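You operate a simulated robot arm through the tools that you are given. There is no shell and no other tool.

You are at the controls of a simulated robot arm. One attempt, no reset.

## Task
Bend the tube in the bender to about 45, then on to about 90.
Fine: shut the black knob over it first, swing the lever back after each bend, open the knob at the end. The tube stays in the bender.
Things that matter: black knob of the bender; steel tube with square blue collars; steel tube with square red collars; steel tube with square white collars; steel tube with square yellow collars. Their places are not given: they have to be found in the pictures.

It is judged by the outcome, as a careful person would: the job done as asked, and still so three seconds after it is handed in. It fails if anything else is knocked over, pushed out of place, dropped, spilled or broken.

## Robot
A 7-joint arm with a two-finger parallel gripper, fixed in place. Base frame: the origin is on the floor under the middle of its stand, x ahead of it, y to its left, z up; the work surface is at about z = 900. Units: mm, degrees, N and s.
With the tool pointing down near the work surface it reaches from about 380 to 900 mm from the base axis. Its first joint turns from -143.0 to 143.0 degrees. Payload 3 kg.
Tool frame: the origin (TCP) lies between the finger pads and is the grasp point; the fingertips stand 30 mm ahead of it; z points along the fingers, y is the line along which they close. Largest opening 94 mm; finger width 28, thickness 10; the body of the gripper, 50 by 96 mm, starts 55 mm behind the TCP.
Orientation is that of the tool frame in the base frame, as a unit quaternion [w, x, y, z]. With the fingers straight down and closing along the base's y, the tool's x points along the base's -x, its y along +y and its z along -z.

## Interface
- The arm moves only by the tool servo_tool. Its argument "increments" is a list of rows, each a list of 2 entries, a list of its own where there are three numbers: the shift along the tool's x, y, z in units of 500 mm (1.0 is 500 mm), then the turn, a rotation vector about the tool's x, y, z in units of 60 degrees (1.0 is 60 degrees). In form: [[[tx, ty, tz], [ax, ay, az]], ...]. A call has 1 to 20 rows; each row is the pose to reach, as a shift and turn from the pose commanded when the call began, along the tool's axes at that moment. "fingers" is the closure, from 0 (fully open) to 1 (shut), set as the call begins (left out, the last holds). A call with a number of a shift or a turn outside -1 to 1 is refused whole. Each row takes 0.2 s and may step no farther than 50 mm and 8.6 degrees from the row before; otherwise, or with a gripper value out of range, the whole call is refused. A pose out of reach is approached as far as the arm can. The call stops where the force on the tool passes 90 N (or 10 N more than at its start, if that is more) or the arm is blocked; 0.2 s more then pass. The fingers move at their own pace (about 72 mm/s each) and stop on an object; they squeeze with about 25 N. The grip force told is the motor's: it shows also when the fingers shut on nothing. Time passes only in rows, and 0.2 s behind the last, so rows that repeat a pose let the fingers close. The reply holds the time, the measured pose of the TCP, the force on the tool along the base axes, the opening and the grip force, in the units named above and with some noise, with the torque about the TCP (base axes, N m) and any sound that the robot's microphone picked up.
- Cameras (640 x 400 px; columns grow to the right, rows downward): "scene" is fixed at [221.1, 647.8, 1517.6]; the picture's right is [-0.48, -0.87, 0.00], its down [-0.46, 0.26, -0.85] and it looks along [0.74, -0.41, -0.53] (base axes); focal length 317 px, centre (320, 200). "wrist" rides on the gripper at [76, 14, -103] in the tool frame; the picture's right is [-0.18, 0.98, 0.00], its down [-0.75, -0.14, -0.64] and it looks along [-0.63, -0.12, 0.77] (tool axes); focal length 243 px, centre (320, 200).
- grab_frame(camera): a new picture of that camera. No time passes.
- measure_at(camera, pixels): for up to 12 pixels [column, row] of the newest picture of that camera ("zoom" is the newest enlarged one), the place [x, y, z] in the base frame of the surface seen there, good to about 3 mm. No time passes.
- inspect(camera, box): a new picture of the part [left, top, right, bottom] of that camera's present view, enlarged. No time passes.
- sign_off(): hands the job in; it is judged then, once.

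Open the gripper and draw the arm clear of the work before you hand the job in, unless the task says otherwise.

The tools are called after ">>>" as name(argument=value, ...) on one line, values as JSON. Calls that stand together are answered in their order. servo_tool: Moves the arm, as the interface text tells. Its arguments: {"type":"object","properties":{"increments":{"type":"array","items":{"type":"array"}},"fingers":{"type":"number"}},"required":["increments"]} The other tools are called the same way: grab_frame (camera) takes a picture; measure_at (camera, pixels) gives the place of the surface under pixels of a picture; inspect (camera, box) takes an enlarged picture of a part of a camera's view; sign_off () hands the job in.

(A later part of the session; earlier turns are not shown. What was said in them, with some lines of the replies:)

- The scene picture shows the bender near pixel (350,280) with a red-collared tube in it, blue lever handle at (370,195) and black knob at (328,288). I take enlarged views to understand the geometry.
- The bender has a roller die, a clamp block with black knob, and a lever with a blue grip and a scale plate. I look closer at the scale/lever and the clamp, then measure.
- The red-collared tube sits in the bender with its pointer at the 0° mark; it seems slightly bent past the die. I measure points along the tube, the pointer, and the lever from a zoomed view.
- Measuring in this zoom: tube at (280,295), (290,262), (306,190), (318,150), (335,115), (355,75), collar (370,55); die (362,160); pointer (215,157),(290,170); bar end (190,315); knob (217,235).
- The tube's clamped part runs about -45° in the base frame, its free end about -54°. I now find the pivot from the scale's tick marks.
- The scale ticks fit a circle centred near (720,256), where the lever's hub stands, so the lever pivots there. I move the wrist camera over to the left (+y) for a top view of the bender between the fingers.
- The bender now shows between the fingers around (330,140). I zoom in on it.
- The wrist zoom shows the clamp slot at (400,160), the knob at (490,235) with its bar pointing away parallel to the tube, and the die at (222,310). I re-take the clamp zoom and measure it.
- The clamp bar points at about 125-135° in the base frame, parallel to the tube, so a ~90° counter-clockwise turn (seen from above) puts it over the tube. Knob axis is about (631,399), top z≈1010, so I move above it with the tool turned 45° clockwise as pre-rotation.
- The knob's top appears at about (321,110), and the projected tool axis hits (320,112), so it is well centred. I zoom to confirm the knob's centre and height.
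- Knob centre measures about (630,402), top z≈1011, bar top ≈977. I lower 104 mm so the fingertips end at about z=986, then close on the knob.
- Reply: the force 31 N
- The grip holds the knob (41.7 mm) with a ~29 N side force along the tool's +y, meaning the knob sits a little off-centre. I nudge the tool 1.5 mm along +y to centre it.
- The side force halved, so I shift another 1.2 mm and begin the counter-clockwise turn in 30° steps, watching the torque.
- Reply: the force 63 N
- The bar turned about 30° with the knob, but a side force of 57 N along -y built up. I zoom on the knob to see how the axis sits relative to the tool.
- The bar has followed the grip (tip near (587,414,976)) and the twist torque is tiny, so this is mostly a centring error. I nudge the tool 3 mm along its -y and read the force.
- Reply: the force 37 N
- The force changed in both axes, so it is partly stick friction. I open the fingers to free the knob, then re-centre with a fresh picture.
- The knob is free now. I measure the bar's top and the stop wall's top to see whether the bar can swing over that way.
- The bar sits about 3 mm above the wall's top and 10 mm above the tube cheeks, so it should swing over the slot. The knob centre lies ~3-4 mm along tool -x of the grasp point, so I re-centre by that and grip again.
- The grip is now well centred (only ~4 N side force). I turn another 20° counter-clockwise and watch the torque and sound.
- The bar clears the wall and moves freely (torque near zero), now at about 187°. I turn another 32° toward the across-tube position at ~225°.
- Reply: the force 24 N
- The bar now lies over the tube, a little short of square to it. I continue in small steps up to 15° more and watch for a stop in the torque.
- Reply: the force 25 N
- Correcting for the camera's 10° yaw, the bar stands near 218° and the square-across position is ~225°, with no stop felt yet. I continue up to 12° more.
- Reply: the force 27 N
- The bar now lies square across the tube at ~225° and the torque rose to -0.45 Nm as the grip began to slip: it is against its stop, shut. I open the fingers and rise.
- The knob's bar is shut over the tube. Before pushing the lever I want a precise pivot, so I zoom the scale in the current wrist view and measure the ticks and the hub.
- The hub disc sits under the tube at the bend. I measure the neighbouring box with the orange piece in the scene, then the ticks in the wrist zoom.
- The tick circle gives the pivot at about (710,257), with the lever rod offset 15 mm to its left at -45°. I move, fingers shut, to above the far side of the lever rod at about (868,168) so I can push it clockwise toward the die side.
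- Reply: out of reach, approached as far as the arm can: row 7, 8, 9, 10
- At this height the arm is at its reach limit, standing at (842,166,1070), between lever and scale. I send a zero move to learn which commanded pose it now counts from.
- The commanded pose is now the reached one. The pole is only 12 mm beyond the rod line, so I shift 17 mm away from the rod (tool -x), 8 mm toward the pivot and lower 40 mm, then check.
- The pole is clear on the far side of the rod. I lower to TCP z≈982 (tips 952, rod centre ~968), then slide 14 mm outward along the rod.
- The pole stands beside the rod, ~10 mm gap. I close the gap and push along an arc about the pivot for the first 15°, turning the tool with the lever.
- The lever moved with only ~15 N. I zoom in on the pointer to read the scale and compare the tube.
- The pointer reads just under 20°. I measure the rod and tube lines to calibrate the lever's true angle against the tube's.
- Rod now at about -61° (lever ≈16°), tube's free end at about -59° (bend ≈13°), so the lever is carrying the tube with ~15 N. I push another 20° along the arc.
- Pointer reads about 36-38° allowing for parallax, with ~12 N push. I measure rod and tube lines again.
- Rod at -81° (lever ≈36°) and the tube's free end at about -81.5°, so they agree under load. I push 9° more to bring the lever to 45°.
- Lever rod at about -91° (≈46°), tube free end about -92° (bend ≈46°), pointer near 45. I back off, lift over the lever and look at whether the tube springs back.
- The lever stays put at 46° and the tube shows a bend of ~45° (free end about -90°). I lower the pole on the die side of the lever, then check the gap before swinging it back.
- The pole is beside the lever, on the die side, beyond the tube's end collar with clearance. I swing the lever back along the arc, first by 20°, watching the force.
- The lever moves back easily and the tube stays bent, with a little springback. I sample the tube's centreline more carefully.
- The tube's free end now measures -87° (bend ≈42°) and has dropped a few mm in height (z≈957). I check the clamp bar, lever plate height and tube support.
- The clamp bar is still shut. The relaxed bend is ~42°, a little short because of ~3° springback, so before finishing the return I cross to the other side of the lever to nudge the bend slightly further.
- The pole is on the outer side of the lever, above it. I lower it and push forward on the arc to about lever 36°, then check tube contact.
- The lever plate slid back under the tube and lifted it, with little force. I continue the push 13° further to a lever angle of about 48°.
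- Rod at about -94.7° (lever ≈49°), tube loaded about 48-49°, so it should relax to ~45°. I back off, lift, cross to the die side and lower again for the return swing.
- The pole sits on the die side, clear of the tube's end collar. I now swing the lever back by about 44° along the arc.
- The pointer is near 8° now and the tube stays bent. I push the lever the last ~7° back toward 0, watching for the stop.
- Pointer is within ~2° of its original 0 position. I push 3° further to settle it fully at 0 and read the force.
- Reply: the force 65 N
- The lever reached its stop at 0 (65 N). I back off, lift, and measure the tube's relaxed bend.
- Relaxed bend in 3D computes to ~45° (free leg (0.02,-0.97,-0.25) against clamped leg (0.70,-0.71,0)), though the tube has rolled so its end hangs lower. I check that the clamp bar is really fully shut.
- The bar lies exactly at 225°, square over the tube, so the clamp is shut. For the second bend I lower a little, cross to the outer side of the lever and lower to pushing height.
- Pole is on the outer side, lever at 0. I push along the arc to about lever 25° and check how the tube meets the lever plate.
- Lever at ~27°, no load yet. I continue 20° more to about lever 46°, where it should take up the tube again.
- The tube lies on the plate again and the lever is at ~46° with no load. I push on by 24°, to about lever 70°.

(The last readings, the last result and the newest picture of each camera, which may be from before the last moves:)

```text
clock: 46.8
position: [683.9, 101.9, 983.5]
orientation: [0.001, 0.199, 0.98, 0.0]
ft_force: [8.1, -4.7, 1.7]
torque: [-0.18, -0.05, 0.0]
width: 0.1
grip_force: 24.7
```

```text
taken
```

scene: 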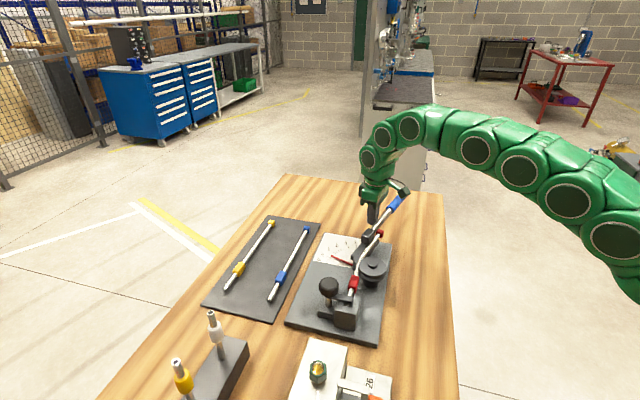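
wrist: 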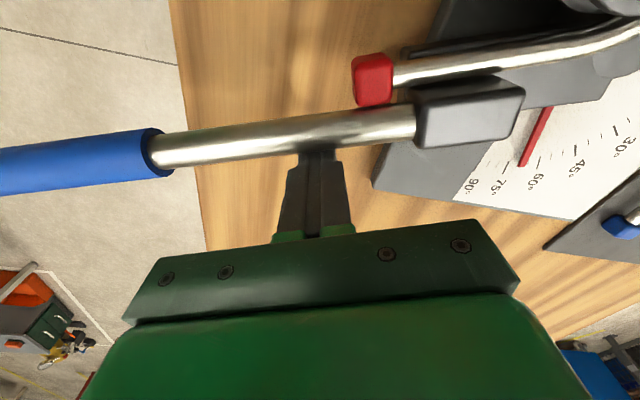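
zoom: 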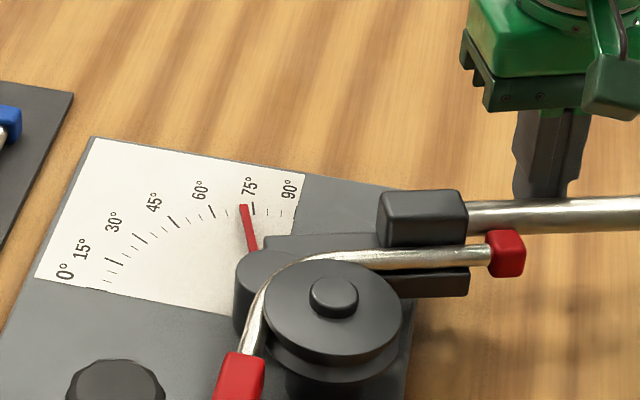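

Lever near 70°, pushing ~10 N. I continue 20° more to about 90°.

>>> servo_tool(increments=[[[0.0217, -0.0043, 0], [0, 0, 0.0667]], [[0.0437, -0.0072, 0], [0, 0, 0.1333]], [[0.0658, -0.0084, 0], [0, 0, 0.2]], [[0.0879, -0.0082, 0], [0, 0, 0.2667]], [[0.1099, -0.0063, 0], [0, 0, 0.3333]], [[0.1099, -0.0063, 0], [0, 0, 0.3333]]], fingers=1)

>>> inspect(camera="scene", box=[320, 205, 420, 285])

>>> grab_frame(camera="wrist")

>>> measure_at(camera="wrist", pixels=[[190, 147], [250, 140], [350, 127], [400, 118], [405, 73], [440, 67], [480, 60], [520, 53], [560, 46], [600, 37]])

```text
clock: 48.2
position: [631.6, 119.7, 983.7]
orientation: [0.0, 0.367, 0.93, 0.0]
ft_force: [9.2, -14.4, 5.8]
torque: [-0.12, -0.08, -0.01]
width: 0.0
grip_force: 24.8
```

```text
5.00 times, centred on (370, 245) of scene
```

zoom: 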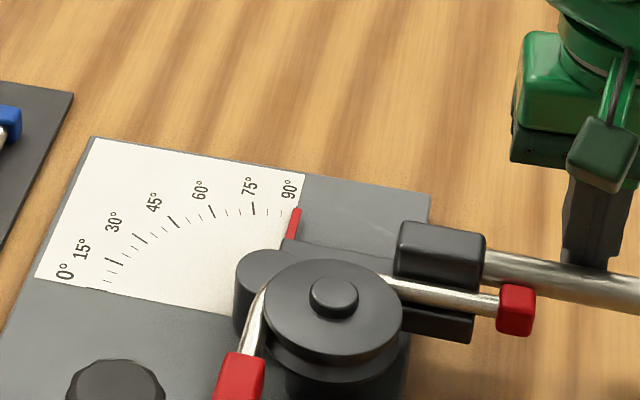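

```text
taken
```

wrist: 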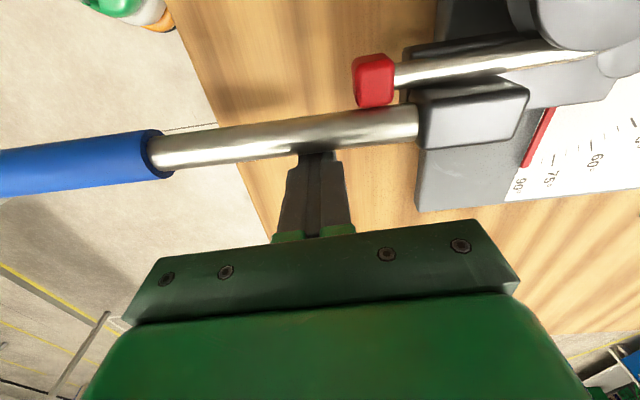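

```text
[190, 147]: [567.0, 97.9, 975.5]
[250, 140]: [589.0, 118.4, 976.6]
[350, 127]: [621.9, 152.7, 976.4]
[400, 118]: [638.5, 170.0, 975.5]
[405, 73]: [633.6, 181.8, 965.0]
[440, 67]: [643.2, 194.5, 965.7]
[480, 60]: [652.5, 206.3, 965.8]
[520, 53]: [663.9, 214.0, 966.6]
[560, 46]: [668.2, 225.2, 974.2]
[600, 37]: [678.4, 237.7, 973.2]
```

Rod at -134.8° (lever ≈90°), tube loaded ≈88-89°. To allow for the ~3.5° springback I push 4° further, watching the force for an end stop.

>>> servo_tool(increments=[[[0.0108, -0.0024, 0], [0, 0, 0.0333]], [[0.0217, -0.0043, 0], [0, 0, 0.0667]], [[0.0217, -0.0043, 0], [0, 0, 0.0667]]], fingers=1)

>>> inspect(camera="scene", box=[320, 205, 420, 285])

>>> grab_frame(camera="wrist")

>>> measure_at(camera="wrist", pixels=[[190, 147], [250, 140], [350, 127], [400, 118], [405, 73], [430, 69], [450, 66], [470, 62], [490, 59], [510, 55]])

```text
clock: 49.0
position: [622.0, 125.0, 980.9]
orientation: [0.0, 0.399, 0.917, 0.001]
ft_force: [16.8, -33.6, 7.2]
torque: [-0.44, -0.14, 0.04]
width: 0.0
grip_force: 25.1
```

```text
5.00 times, centred on (370, 245) of scene
```

zoom: 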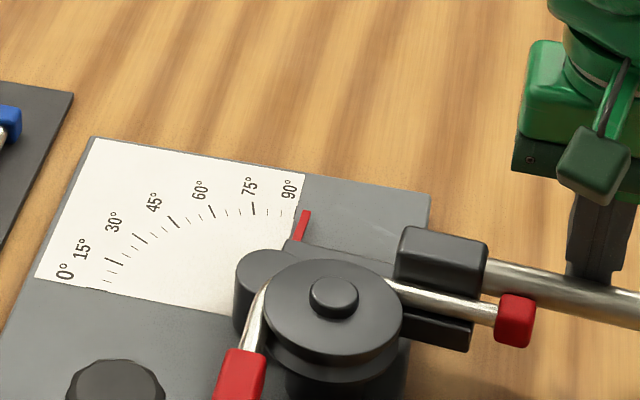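

```text
taken
```

wrist: 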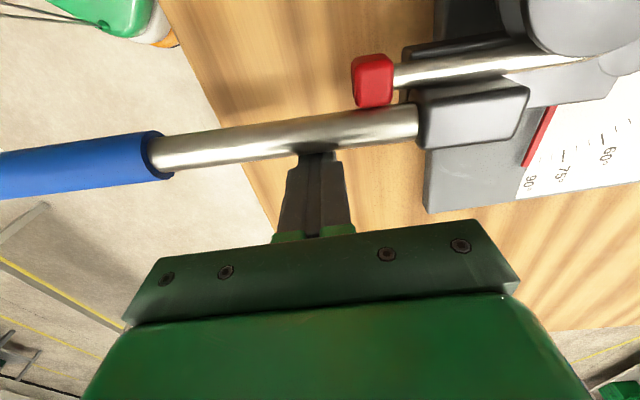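

```text
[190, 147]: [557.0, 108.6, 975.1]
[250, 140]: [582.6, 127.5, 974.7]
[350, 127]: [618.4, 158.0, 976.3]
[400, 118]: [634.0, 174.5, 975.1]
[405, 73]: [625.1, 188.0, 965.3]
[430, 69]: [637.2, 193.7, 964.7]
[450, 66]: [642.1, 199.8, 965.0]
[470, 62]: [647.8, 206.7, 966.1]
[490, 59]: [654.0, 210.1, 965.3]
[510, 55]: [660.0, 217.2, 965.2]
```

Lever at ≈94° with the tube loaded ≈92-93°. I back off, lift, and cross to the die side (12 mm farther out along the rod to stay clear of the tube's collar).

>>> servo_tool(increments=[[[-0.02, 0, 0], [0, 0, 0]], [[-0.02, 0, -0.07], [0, 0, 0]], [[-0.02, -0.024, -0.14], [0, 0, 0]], [[0.05, -0.024, -0.14], [0, 0, 0]], [[0.115, -0.024, -0.14], [0, 0, 0]], [[0.115, -0.024, -0.14], [0, 0, 0]]], fingers=1)

>>> grab_frame(camera="wrist")

>>> inspect(camera="scene", box=[320, 205, 420, 285])

>>> measure_at(camera="zoom", pixels=[[490, 302], [475, 300], [460, 297], [445, 295], [430, 292], [415, 288], [400, 285], [515, 318], [255, 320], [245, 340], [600, 290], [550, 275]])

```text
clock: 50.4
position: [573.9, 160.3, 1052.4]
orientation: [0.0, 0.398, 0.917, 0.0]
ft_force: [0.6, 0.6, -0.4]
torque: [-0.02, 0.01, -0.03]
width: 0.0
grip_force: 24.9
```

```text
taken
```

wrist: 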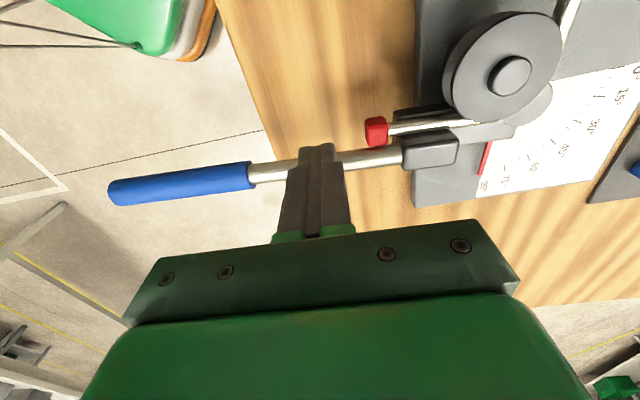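

```text
5.00 times, centred on (370, 245) of scene
```

zoom: 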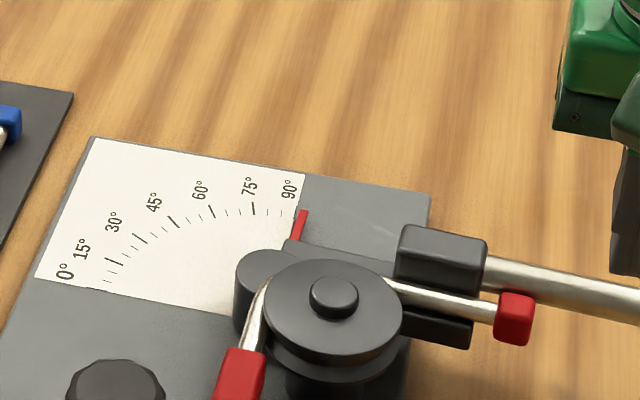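

```text
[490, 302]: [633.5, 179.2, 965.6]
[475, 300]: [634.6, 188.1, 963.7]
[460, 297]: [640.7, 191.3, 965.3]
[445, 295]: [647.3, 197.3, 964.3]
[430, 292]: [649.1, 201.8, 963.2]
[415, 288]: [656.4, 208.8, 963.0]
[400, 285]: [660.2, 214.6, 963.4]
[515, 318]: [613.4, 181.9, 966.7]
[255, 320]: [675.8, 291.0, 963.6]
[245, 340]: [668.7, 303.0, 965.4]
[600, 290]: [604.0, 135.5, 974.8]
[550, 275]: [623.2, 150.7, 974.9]
```

The pole is above the die side of the lever, clear of the collar. I lower it and swing the lever back the first ~30° to let the tube relax.

>>> servo_tool(increments=[[[0, 0, 0.07], [0, 0, 0]], [[0, 0, 0.14], [0, 0, 0]], [[-0.0233, -0.0023, 0.14], [0, 0, -0.0667]], [[-0.0467, -0.003, 0.14], [0, 0, -0.1333]], [[-0.07, -0.002, 0.14], [0, 0, -0.2]], [[-0.0933, 0.0006, 0.14], [0, 0, -0.2667]], [[-0.1163, 0.0048, 0.14], [0, 0, -0.3333]], [[-0.139, 0.0106, 0.14], [0, 0, -0.4]], [[-0.1612, 0.0179, 0.14], [0, 0, -0.4667]], [[-0.1612, 0.0179, 0.14], [0, 0, -0.4667]]], fingers=1)

>>> grab_frame(camera="wrist")

>>> inspect(camera="scene", box=[320, 205, 420, 285])

```text
clock: 52.6
position: [636.2, 105.5, 982.0]
orientation: [0.0, 0.165, 0.986, 0.0]
ft_force: [-0.5, 0.2, 0.3]
torque: [0.01, 0.01, -0.01]
width: 0.0
grip_force: 25.5
```

```text
taken
```

wrist: 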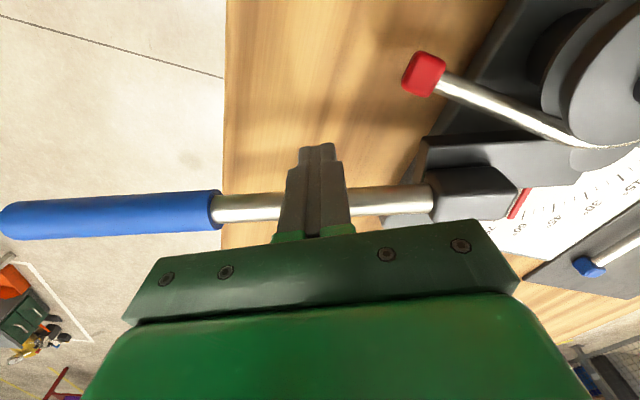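

```text
5.00 times, centred on (370, 245) of scene
```

zoom: 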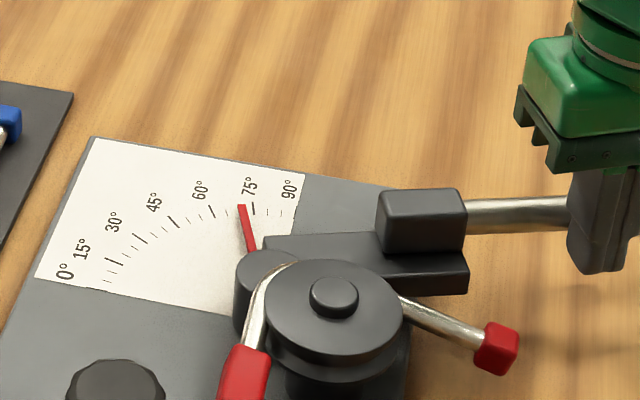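

The tube stays bent and its end sags a bit. I measure both legs from the wrist and scene to compute the relaxed bend in 3D.

>>> measure_at(camera="wrist", pixels=[[425, 72], [445, 86], [460, 93], [475, 99], [490, 106], [505, 112], [520, 118], [535, 124], [550, 131], [565, 138]])

>>> measure_at(camera="zoom", pixels=[[475, 341], [465, 335], [455, 329], [445, 324], [435, 318], [425, 312], [415, 306], [408, 302], [497, 348], [262, 300], [255, 320], [248, 342]])

```text
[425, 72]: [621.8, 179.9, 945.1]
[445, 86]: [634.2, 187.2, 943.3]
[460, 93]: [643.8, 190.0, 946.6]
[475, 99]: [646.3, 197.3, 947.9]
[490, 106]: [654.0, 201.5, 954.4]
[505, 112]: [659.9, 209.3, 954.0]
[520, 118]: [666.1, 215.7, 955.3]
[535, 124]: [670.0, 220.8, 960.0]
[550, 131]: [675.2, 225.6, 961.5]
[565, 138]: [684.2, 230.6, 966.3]
```

```text
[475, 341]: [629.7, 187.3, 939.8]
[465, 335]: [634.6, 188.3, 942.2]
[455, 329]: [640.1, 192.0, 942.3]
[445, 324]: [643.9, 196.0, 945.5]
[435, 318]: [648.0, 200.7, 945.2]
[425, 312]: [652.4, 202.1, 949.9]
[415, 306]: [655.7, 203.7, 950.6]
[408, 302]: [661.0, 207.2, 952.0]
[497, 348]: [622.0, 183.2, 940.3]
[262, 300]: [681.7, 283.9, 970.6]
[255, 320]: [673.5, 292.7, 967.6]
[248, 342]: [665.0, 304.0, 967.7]
```

Wrist points give a free leg direction of (-0.69,-0.65,-0.31), i.e. a relaxed bend of about 91°. I continue swinging the lever back another 44°.

>>> servo_tool(increments=[[[-0.0233, -0.0023, 0], [0, 0, -0.0667]], [[-0.0467, -0.003, 0], [0, 0, -0.1333]], [[-0.07, -0.002, 0], [0, 0, -0.2]], [[-0.0933, 0.0006, 0], [0, 0, -0.2667]], [[-0.1163, 0.0048, 0], [0, 0, -0.3333]], [[-0.139, 0.0106, 0], [0, 0, -0.4]], [[-0.1612, 0.0179, 0], [0, 0, -0.4667]], [[-0.1828, 0.0268, 0], [0, 0, -0.5333]], [[-0.2038, 0.0372, 0], [0, 0, -0.6]], [[-0.224, 0.0491, 0], [0, 0, -0.6667]], [[-0.2433, 0.0623, 0], [0, 0, -0.7333]], [[-0.2433, 0.0623, 0], [0, 0, -0.7333]]], fingers=1)

>>> inspect(camera="scene", box=[320, 205, 420, 285])

```text
clock: 55.2
position: [761.1, 95.3, 983.1]
orientation: [-0.001, -0.217, 0.976, 0.0]
ft_force: [0.0, -0.4, 0.1]
torque: [-0.01, -0.01, -0.01]
width: 0.0
grip_force: 25.3
```

```text
5.00 times, centred on (370, 245) of scene
```

zoom: 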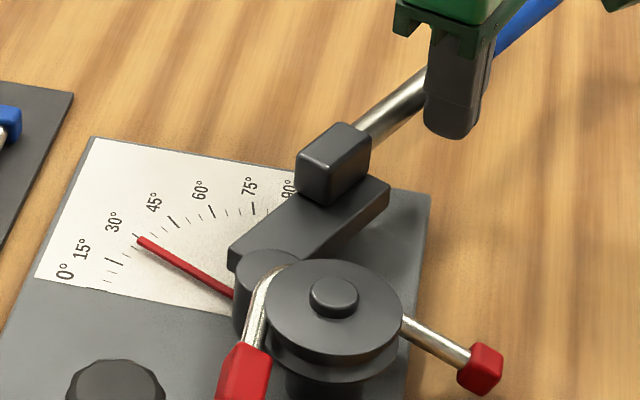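

Lever at ~27°. I push it back another 24°, then finish gently against the stop.

>>> servo_tool(increments=[[[-0.0233, -0.0023, 0], [0, 0, -0.0667]], [[-0.0467, -0.003, 0], [0, 0, -0.1333]], [[-0.07, -0.002, 0], [0, 0, -0.2]], [[-0.0933, 0.0006, 0], [0, 0, -0.2667]], [[-0.1163, 0.0048, 0], [0, 0, -0.3333]], [[-0.139, 0.0106, 0], [0, 0, -0.4]], [[-0.139, 0.0106, 0], [0, 0, -0.4]]], fingers=1)

>>> inspect(camera="scene", box=[320, 220, 400, 280])

```text
clock: 56.8
position: [822.4, 129.3, 982.7]
orientation: [-0.001, -0.416, 0.909, -0.001]
ft_force: [0.1, -0.2, -0.1]
torque: [0.02, -0.01, 0.01]
width: 0.3
grip_force: 25.1
```

```text
6.67 times, centred on (360, 250) of scene
```

zoom: 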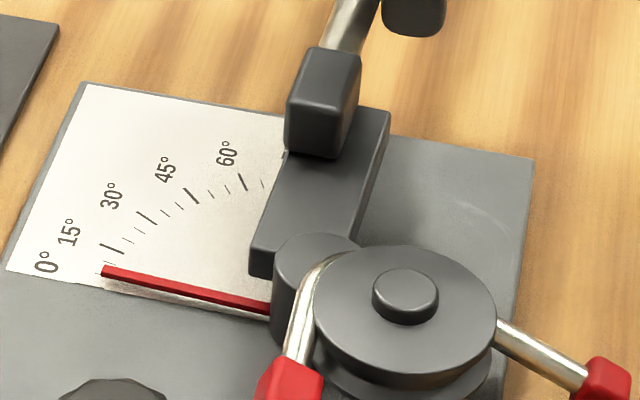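

The pointer is ~3° short of 0. I push in two small steps until the stop is felt.

>>> servo_tool(increments=[[[-0.0088, -0.0008, 0], [0, 0, -0.025]], [[-0.0175, -0.0017, 0], [0, 0, -0.05]], [[-0.0175, -0.0017, 0], [0, 0, -0.05]]], fingers=1)

>>> inspect(camera="scene", box=[320, 220, 400, 280])

```text
clock: 57.6
position: [829.7, 135.2, 983.7]
orientation: [0.0, -0.438, 0.899, -0.001]
ft_force: [-4.0, -6.0, 0.7]
torque: [-0.12, 0.03, -0.05]
width: 0.1
grip_force: 24.7
```

```text
6.67 times, centred on (360, 250) of scene
```

zoom: 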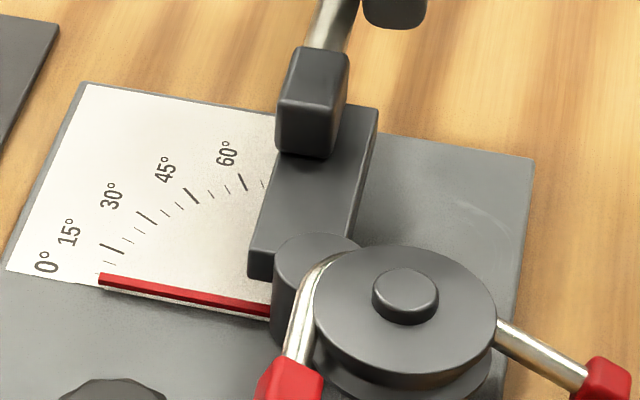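

Pointer is back on 0 with the lever lightly on its stop. I back off, then lift clear.

>>> servo_tool(increments=[[[0.02, 0, 0], [0, 0, 0]], [[0.04, 0, 0], [0, 0, 0]], [[0.04, 0, -0.08], [0, 0, 0]], [[0.04, 0, -0.16], [0, 0, 0]], [[0.04, 0, -0.24], [0, 0, 0]], [[0.04, 0, -0.24], [0, 0, 0]]], fingers=1)

>>> grab_frame(camera="wrist")

>>> grab_frame(camera="scene")

```text
clock: 59.0
position: [814.8, 119.8, 1102.7]
orientation: [0.0, -0.439, 0.898, -0.001]
ft_force: [-0.4, -0.1, -0.1]
torque: [-0.02, -0.01, -0.01]
width: 0.0
grip_force: 25.1
```

```text
taken
```

wrist: 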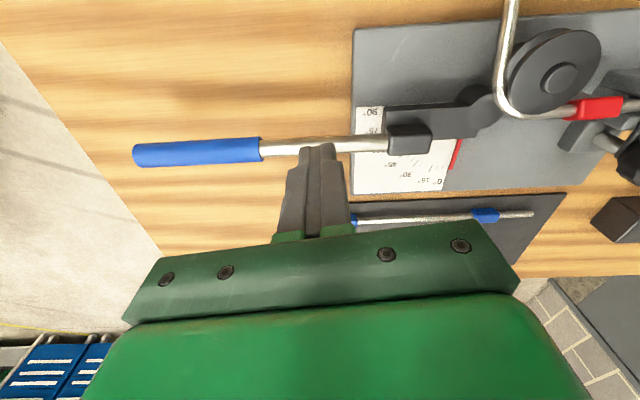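

```text
taken
```

scene: 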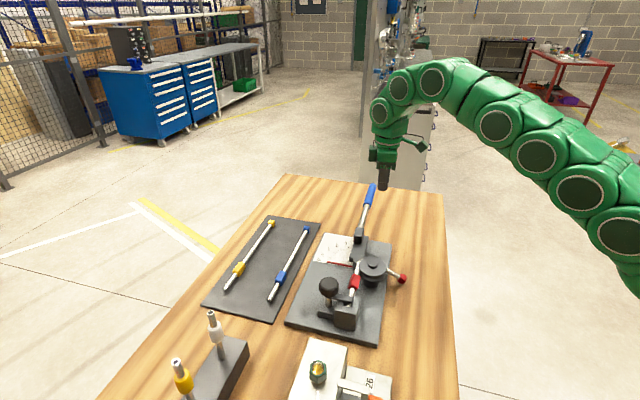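

The lever is home and the tube is clearly bent about a right angle. I move to a central viewpoint above the bender to measure the final bend, opening the fingers on the way.

>>> servo_tool(increments=[[[0.0055, 0.0639, -0.0318], [0, 0, -0.008]], [[0.0109, 0.1279, -0.0637], [0, 0, -0.016]], [[0.0164, 0.1918, -0.0955], [0, 0, -0.025]], [[0.0218, 0.2557, -0.1273], [0, 0, -0.033]], [[0.0273, 0.3196, -0.1591], [0, 0, -0.042]], [[0.0327, 0.3836, -0.191], [0, 0, -0.05]], [[0.0382, 0.4475, -0.2228], [0, 0, -0.058]], [[0.0436, 0.5114, -0.2546], [0, 0, -0.0667]], [[0.0436, 0.5114, -0.2546], [0, 0, -0.0667]]], fingers=0)

>>> grab_frame(camera="wrist")

>>> inspect(camera="scene", box=[310, 230, 420, 330])

```text
clock: 61.0
position: [601.5, 260.6, 1232.5]
orientation: [-0.001, -0.47, 0.883, -0.001]
ft_force: [-0.5, 0.3, -0.5]
torque: [-0.01, 0.0, 0.02]
width: 94.0
grip_force: 0.0
```

```text
taken
```

wrist: 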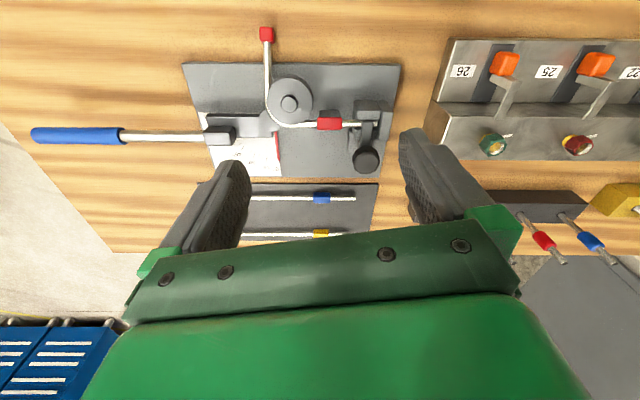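

```text
4.00 times, centred on (365, 280) of scene
```

zoom: 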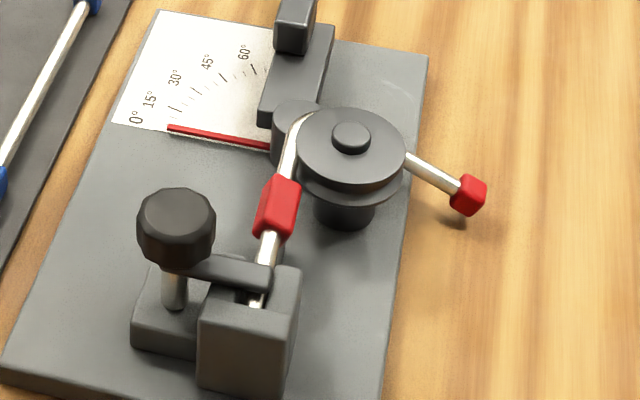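

>>> inspect(camera="wrist", box=[240, 15, 400, 175])

```text
2.50 times, centred on (320, 95) of wrist
```

zoom: 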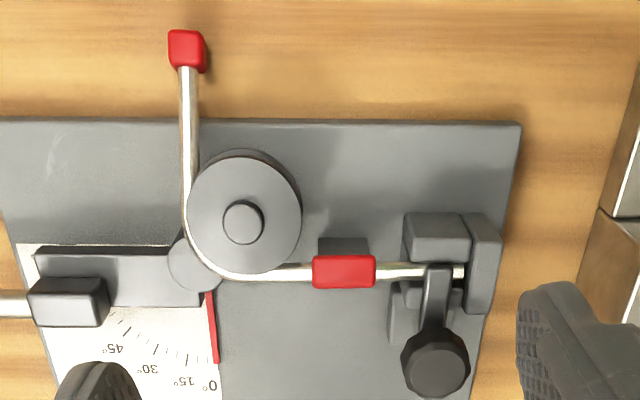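

The zoom shows the whole tube: leg 2 from (188,225) up to (187,65) and leg 1 from (240,275) to (460,272). I measure points on both legs for the bend angle.

>>> measure_at(camera="zoom", pixels=[[188, 75], [189, 95], [189, 115], [189, 135], [189, 155], [189, 175], [189, 195], [188, 215], [260, 274], [290, 273], [390, 272], [410, 272]])

>>> measure_at(camera="zoom", pixels=[[185, 50], [345, 272], [436, 290], [434, 365], [243, 222]])

```text
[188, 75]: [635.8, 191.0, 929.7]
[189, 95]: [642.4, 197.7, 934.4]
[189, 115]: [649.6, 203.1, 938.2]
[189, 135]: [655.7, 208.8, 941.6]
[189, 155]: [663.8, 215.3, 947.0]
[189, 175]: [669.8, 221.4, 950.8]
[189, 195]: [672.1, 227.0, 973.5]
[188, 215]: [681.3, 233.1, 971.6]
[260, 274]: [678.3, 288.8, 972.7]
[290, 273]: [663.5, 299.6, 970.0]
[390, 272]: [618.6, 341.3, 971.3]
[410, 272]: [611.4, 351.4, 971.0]
```

```text
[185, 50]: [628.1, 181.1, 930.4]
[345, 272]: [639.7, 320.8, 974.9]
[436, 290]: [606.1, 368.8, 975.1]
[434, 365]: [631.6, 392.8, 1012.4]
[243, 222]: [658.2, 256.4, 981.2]
```

Leg 2 runs at about -139° sinking, leg 1 at -45°, so the relaxed bend is about 92°: good. Now I move above the knob at (634,397) with the tool yaw at 236° to open the clamp.

>>> servo_tool(increments=[[[-0.0528, 0.0196, 0.045], [0, 0, 0]], [[-0.1055, 0.0391, 0.09], [0, 0, 0]], [[-0.1583, 0.0587, 0.135], [0, 0, 0]], [[-0.211, 0.0782, 0.18], [0, 0, 0]], [[-0.2638, 0.0978, 0.225], [0, 0, 0]], [[-0.2638, 0.0978, 0.225], [0, 0, 0]]], fingers=0)

>>> inspect(camera="wrist", box=[240, 30, 400, 180])

```text
clock: 62.4
position: [636.4, 398.4, 1119.2]
orientation: [-0.001, -0.47, 0.882, 0.0]
ft_force: [-0.9, 0.0, 0.2]
torque: [-0.01, -0.02, 0.01]
width: 94.0
grip_force: 0.0
```

```text
2.67 times, centred on (320, 105) of wrist
```

zoom: 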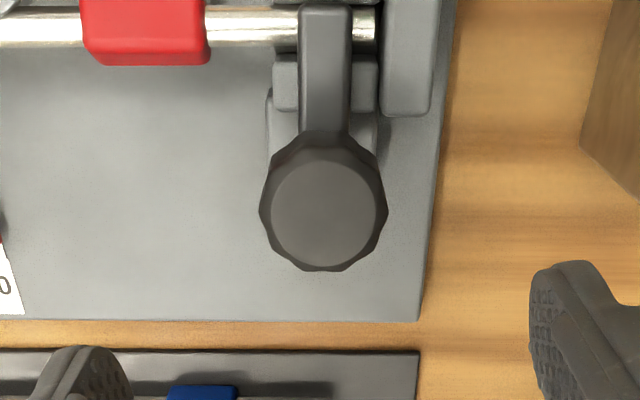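

The knob's top centre shows at about (321,109) versus an expected (320,112), so it sits ~3 mm along tool +x and 1 mm along +y. I correct that, descend to z≈1016 and grip.

>>> servo_tool(increments=[[[0.005, 0.0016, 0.07], [0, 0, 0]], [[0.005, 0.0016, 0.14], [0, 0, 0]], [[0.005, 0.0016, 0.206], [0, 0, 0]], [[0.005, 0.0016, 0.206], [0, 0, 0]]], fingers=0)

>>> inspect(camera="wrist", box=[240, 40, 400, 220])

>>> servo_tool(increments=[[[0, 0, 0], [0, 0, 0]], [[0, 0, 0], [0, 0, 0]], [[0, 0, 0], [0, 0, 0]]], fingers=1)

```text
clock: 63.4
position: [633.0, 395.3, 1014.3]
orientation: [0.001, -0.47, 0.882, 0.0]
ft_force: [0.0, -0.6, 0.0]
torque: [0.01, -0.03, 0.0]
width: 94.2
grip_force: 0.1
```

```text
2.22 times, centred on (320, 130) of wrist
```

zoom: 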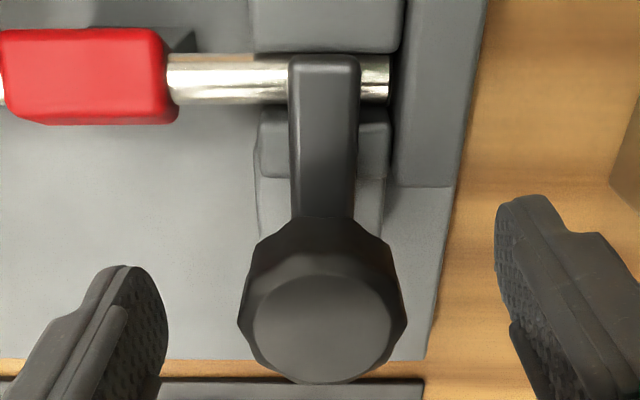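

```text
clock: 64.2
position: [631.5, 395.8, 1015.9]
orientation: [0.0, -0.47, 0.882, 0.0]
ft_force: [3.5, 0.4, 3.4]
torque: [0.29, -0.05, -0.02]
width: 41.8
grip_force: 44.7
```

The grip is balanced along the closing line, but the close view puts the knob axis ~3.5 mm along tool -x (about (634.5,398.5), consistent with before). I open slightly, shift 3.3 mm along -x and grip again so the turn is concentric.

>>> servo_tool(increments=[[[0, 0, 0], [0, 0, 0]], [[0, 0, 0], [0, 0, 0]], [[-0.0066, 0, 0], [0, 0, 0]], [[-0.0066, 0, 0], [0, 0, 0]]], fingers=0.35)

>>> servo_tool(increments=[[[0, 0, 0], [0, 0, 0]], [[0, 0, 0], [0, 0, 0]], [[0, 0, 0], [0, 0, 0]]], fingers=1)

```text
clock: 65.2
position: [633.2, 398.1, 1014.6]
orientation: [0.0, -0.47, 0.883, 0.0]
ft_force: [0.6, -0.5, 0.0]
torque: [-0.01, -0.01, -0.01]
width: 61.2
grip_force: 0.1
```

```text
clock: 66.0
position: [633.0, 397.7, 1014.8]
orientation: [0.0, -0.47, 0.883, 0.0]
ft_force: [2.2, -2.7, -2.3]
torque: [0.3, -0.24, 0.0]
width: 41.8
grip_force: 45.3
```

The grip is centred with ~3 N side force. I turn the knob clockwise (tool +z) by 50° first.

>>> servo_tool(increments=[[[0, 0, 0], [0, 0, 0.0833]], [[0, 0, 0], [0, 0, 0.1667]], [[0, 0, 0], [0, 0, 0.25]], [[0, 0, 0], [0, 0, 0.3333]], [[0, 0, 0], [0, 0, 0.4167]], [[0, 0, 0], [0, 0, 0.5]], [[0, 0, 0], [0, 0, 0.5833]], [[0, 0, 0], [0, 0, 0.6667]], [[0, 0, 0], [0, 0, 0.75]], [[0, 0, 0], [0, 0, 0.8333]], [[0, 0, 0], [0, 0, 0.8333]]], fingers=1)

>>> inspect(camera="wrist", box=[240, 40, 400, 220])

>>> inspect(camera="scene", box=[300, 240, 420, 340])

```text
clock: 68.4
position: [635.3, 397.8, 1014.2]
orientation: [0.0, -0.053, 0.999, 0.0]
ft_force: [-18.3, -20.4, 14.1]
torque: [-0.59, 0.3, -0.06]
width: 41.7
grip_force: 45.4
```

```text
2.22 times, centred on (320, 130) of wrist
```

zoom: 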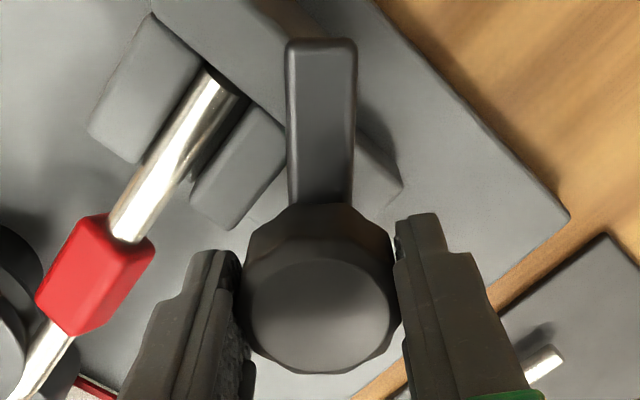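

```text
4.00 times, centred on (360, 290) of scene
```

zoom: 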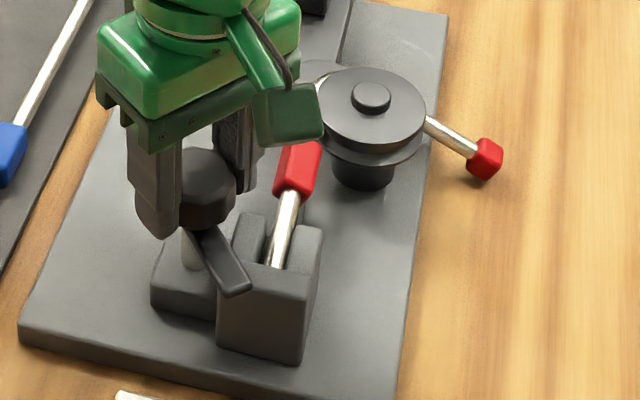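

The bar has swung off the tube and points along ~175°, the tube stays put. I turn a further 52° to bring the bar back to its open position near 124°.

>>> servo_tool(increments=[[[0.0015, -0.0015, 0], [0, 0, 0.0833]], [[0.0015, -0.0015, 0], [0, 0, 0.1667]], [[0.0015, -0.0015, 0], [0, 0, 0.25]], [[0.0015, -0.0015, 0], [0, 0, 0.3333]], [[0.0015, -0.0015, 0], [0, 0, 0.4167]], [[0.0015, -0.0015, 0], [0, 0, 0.5]], [[0.0015, -0.0015, 0], [0, 0, 0.5833]], [[0.0015, -0.0015, 0], [0, 0, 0.6667]], [[0.0015, -0.0015, 0], [0, 0, 0.75]], [[0.0015, -0.0015, 0], [0, 0, 0.8333]], [[0.0015, -0.0015, 0], [0, 0, 0.8667]], [[0.0015, -0.0015, 0], [0, 0, 0.8667]]], fingers=1)

>>> inspect(camera="wrist", box=[240, 40, 400, 220])

>>> inspect(camera="scene", box=[300, 240, 420, 340])

```text
clock: 71.0
position: [633.8, 397.6, 1015.1]
orientation: [0.0, 0.391, 0.92, 0.001]
ft_force: [27.3, 26.4, 14.6]
torque: [-0.65, -0.38, 0.03]
width: 41.7
grip_force: 45.4
```

```text
2.22 times, centred on (320, 130) of wrist
```

zoom: 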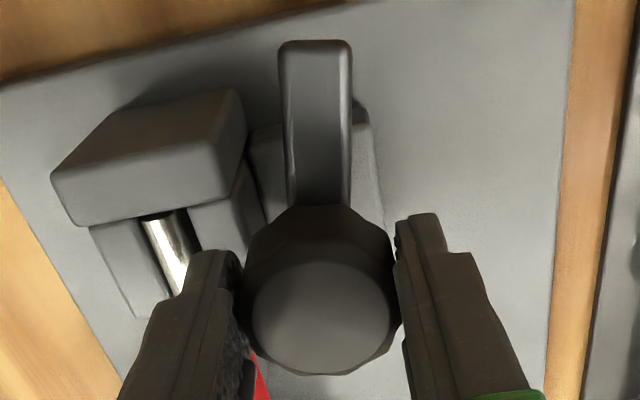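

```text
4.00 times, centred on (360, 290) of scene
```

zoom: 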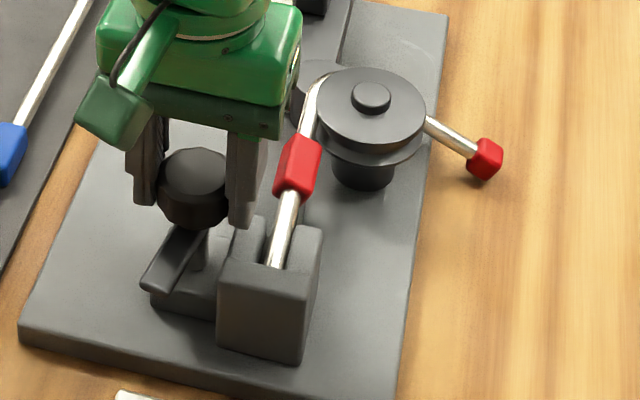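

The bar is back at about 124°, its original open direction. I turn 3° more to make sure it is fully open, then release.

>>> servo_tool(increments=[[[0, 0, 0], [0, 0, 0.025]], [[0, 0, 0], [0, 0, 0.05]], [[0, 0, 0], [0, 0, 0.05]]], fingers=1)

>>> servo_tool(increments=[[[0, 0, 0], [0, 0, 0]], [[0, 0, 0], [0, 0, 0]], [[0, 0, 0], [0, 0, 0]]], fingers=0)

>>> servo_tool(increments=[[[0, 0, -0.08], [0, 0, 0]], [[0, 0, -0.16], [0, 0, 0]], [[0, 0, -0.24], [0, 0, 0]], [[0, 0, -0.32], [0, 0, 0]], [[0, 0, -0.4], [0, 0, 0]], [[0, 0, -0.4], [0, 0, 0]]], fingers=0)

>>> grab_frame(camera="wrist")

>>> grab_frame(camera="scene")

```text
clock: 71.8
position: [633.1, 400.3, 1014.9]
orientation: [-0.001, 0.414, 0.91, 0.001]
ft_force: [10.2, 31.7, 8.1]
torque: [0.93, -0.2, 0.35]
width: 41.3
grip_force: 44.8
```

```text
clock: 72.6
position: [633.7, 397.9, 1015.4]
orientation: [0.0, 0.415, 0.91, -0.001]
ft_force: [-0.2, -0.3, 0.6]
torque: [0.0, 0.0, 0.02]
width: 94.1
grip_force: 0.1
```

```text
clock: 74.0
position: [633.5, 397.0, 1214.3]
orientation: [0.0, 0.414, 0.91, 0.0]
ft_force: [-0.1, 0.3, 0.5]
torque: [-0.02, 0.02, 0.0]
width: 94.1
grip_force: 0.1
```

```text
taken
```

wrist: 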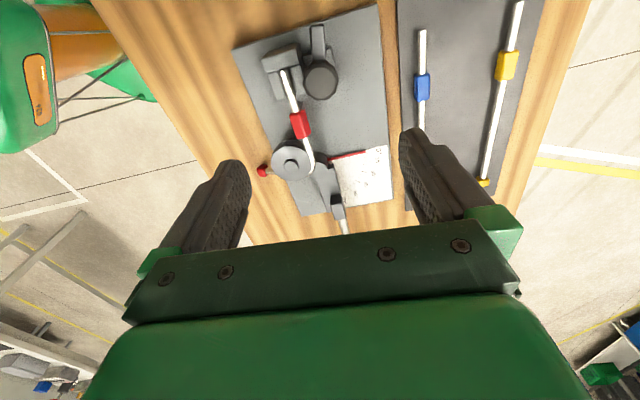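

```text
taken
```

scene: 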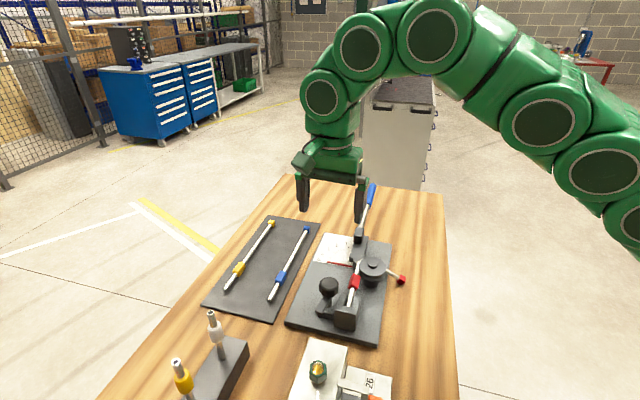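

The stop was felt on opening (0.35 Nm), and the knob bar is back at its open position; the lever is at 0 and the tube sits in the bender. I draw the arm away toward its starting place and take a last look.

>>> servo_tool(increments=[[[-0.037, -0.066, -0.016], [0, 0, 0]], [[-0.074, -0.133, -0.033], [0, 0, 0]], [[-0.111, -0.199, -0.049], [0, 0, 0]], [[-0.147, -0.265, -0.065], [0, 0, 0]], [[-0.184, -0.331, -0.081], [0, 0, 0]], [[-0.221, -0.398, -0.098], [0, 0, 0]], [[-0.258, -0.464, -0.114], [0, 0, 0]], [[-0.258, -0.464, -0.114], [0, 0, 0]]], fingers=0)

>>> inspect(camera="scene", box=[270, 180, 430, 350])

>>> inspect(camera="scene", box=[310, 225, 410, 335])

```text
clock: 75.8
position: [543.0, 147.3, 1271.0]
orientation: [0.0, 0.413, 0.911, 0.001]
ft_force: [-0.8, -0.6, -0.2]
torque: [-0.04, 0.01, -0.02]
width: 93.8
grip_force: 0.1
```

```text
2.35 times, centred on (350, 265) of scene
```

zoom: 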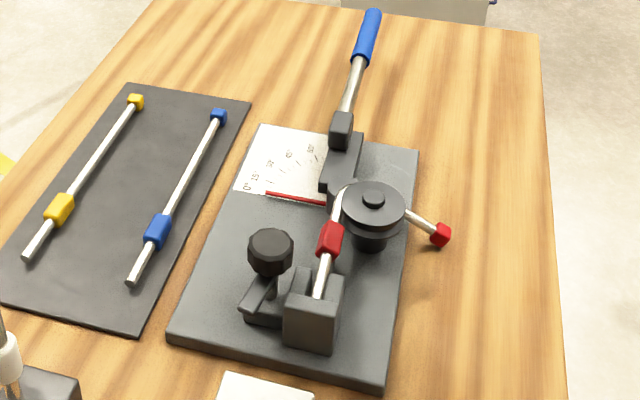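

```text
3.64 times, centred on (360, 280) of scene
```

zoom: 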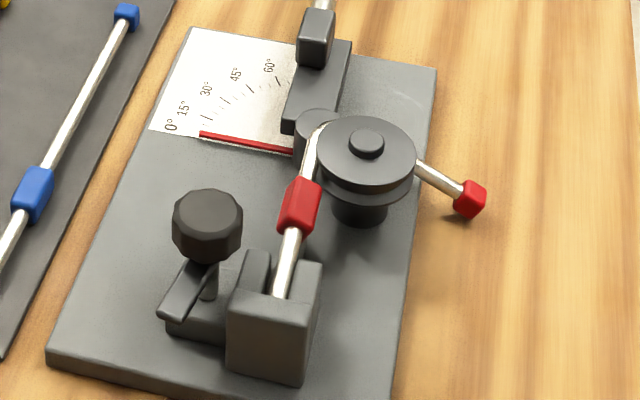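

The final view shows the tube bent about 90° and still seated in the bender. The lever is back at 0, the knob is open, the other tubes have not moved, and the arm is clear with the gripper open. I hand the job in.

>>> sign_off()

```text
The job is handed in.
```

The red-collared tube is bent to about 92° and is still seated in the bender. I handed the job in with the lever back at 0, the knob open and the arm clear.

- **Knob:** I shut it until it hit its stop, with its bar square across the tube. At the end I opened it back to its starting position.
- **First bend:** the tube sprang back about 3° each time. The first push left it near 42°, so I pushed the lever to about 49°. It then measured about 45° once the lever was back at 0.
- **Second bend:** I pushed the lever to about 94° to allow for springback. The tube then measured about 92°, give or take 2°. I swung the lever back to 0 afterwards.

When the lever swung back, the tube rolled slightly in the clamp, so its bent end now hangs lower than the clamped part. It had stopped moving by the last pictures. The tube also had a bend of roughly 9° before I started; the angles above are total bend.

Nothing else appeared to move; the blue- and yellow-collared tubes are where they were.
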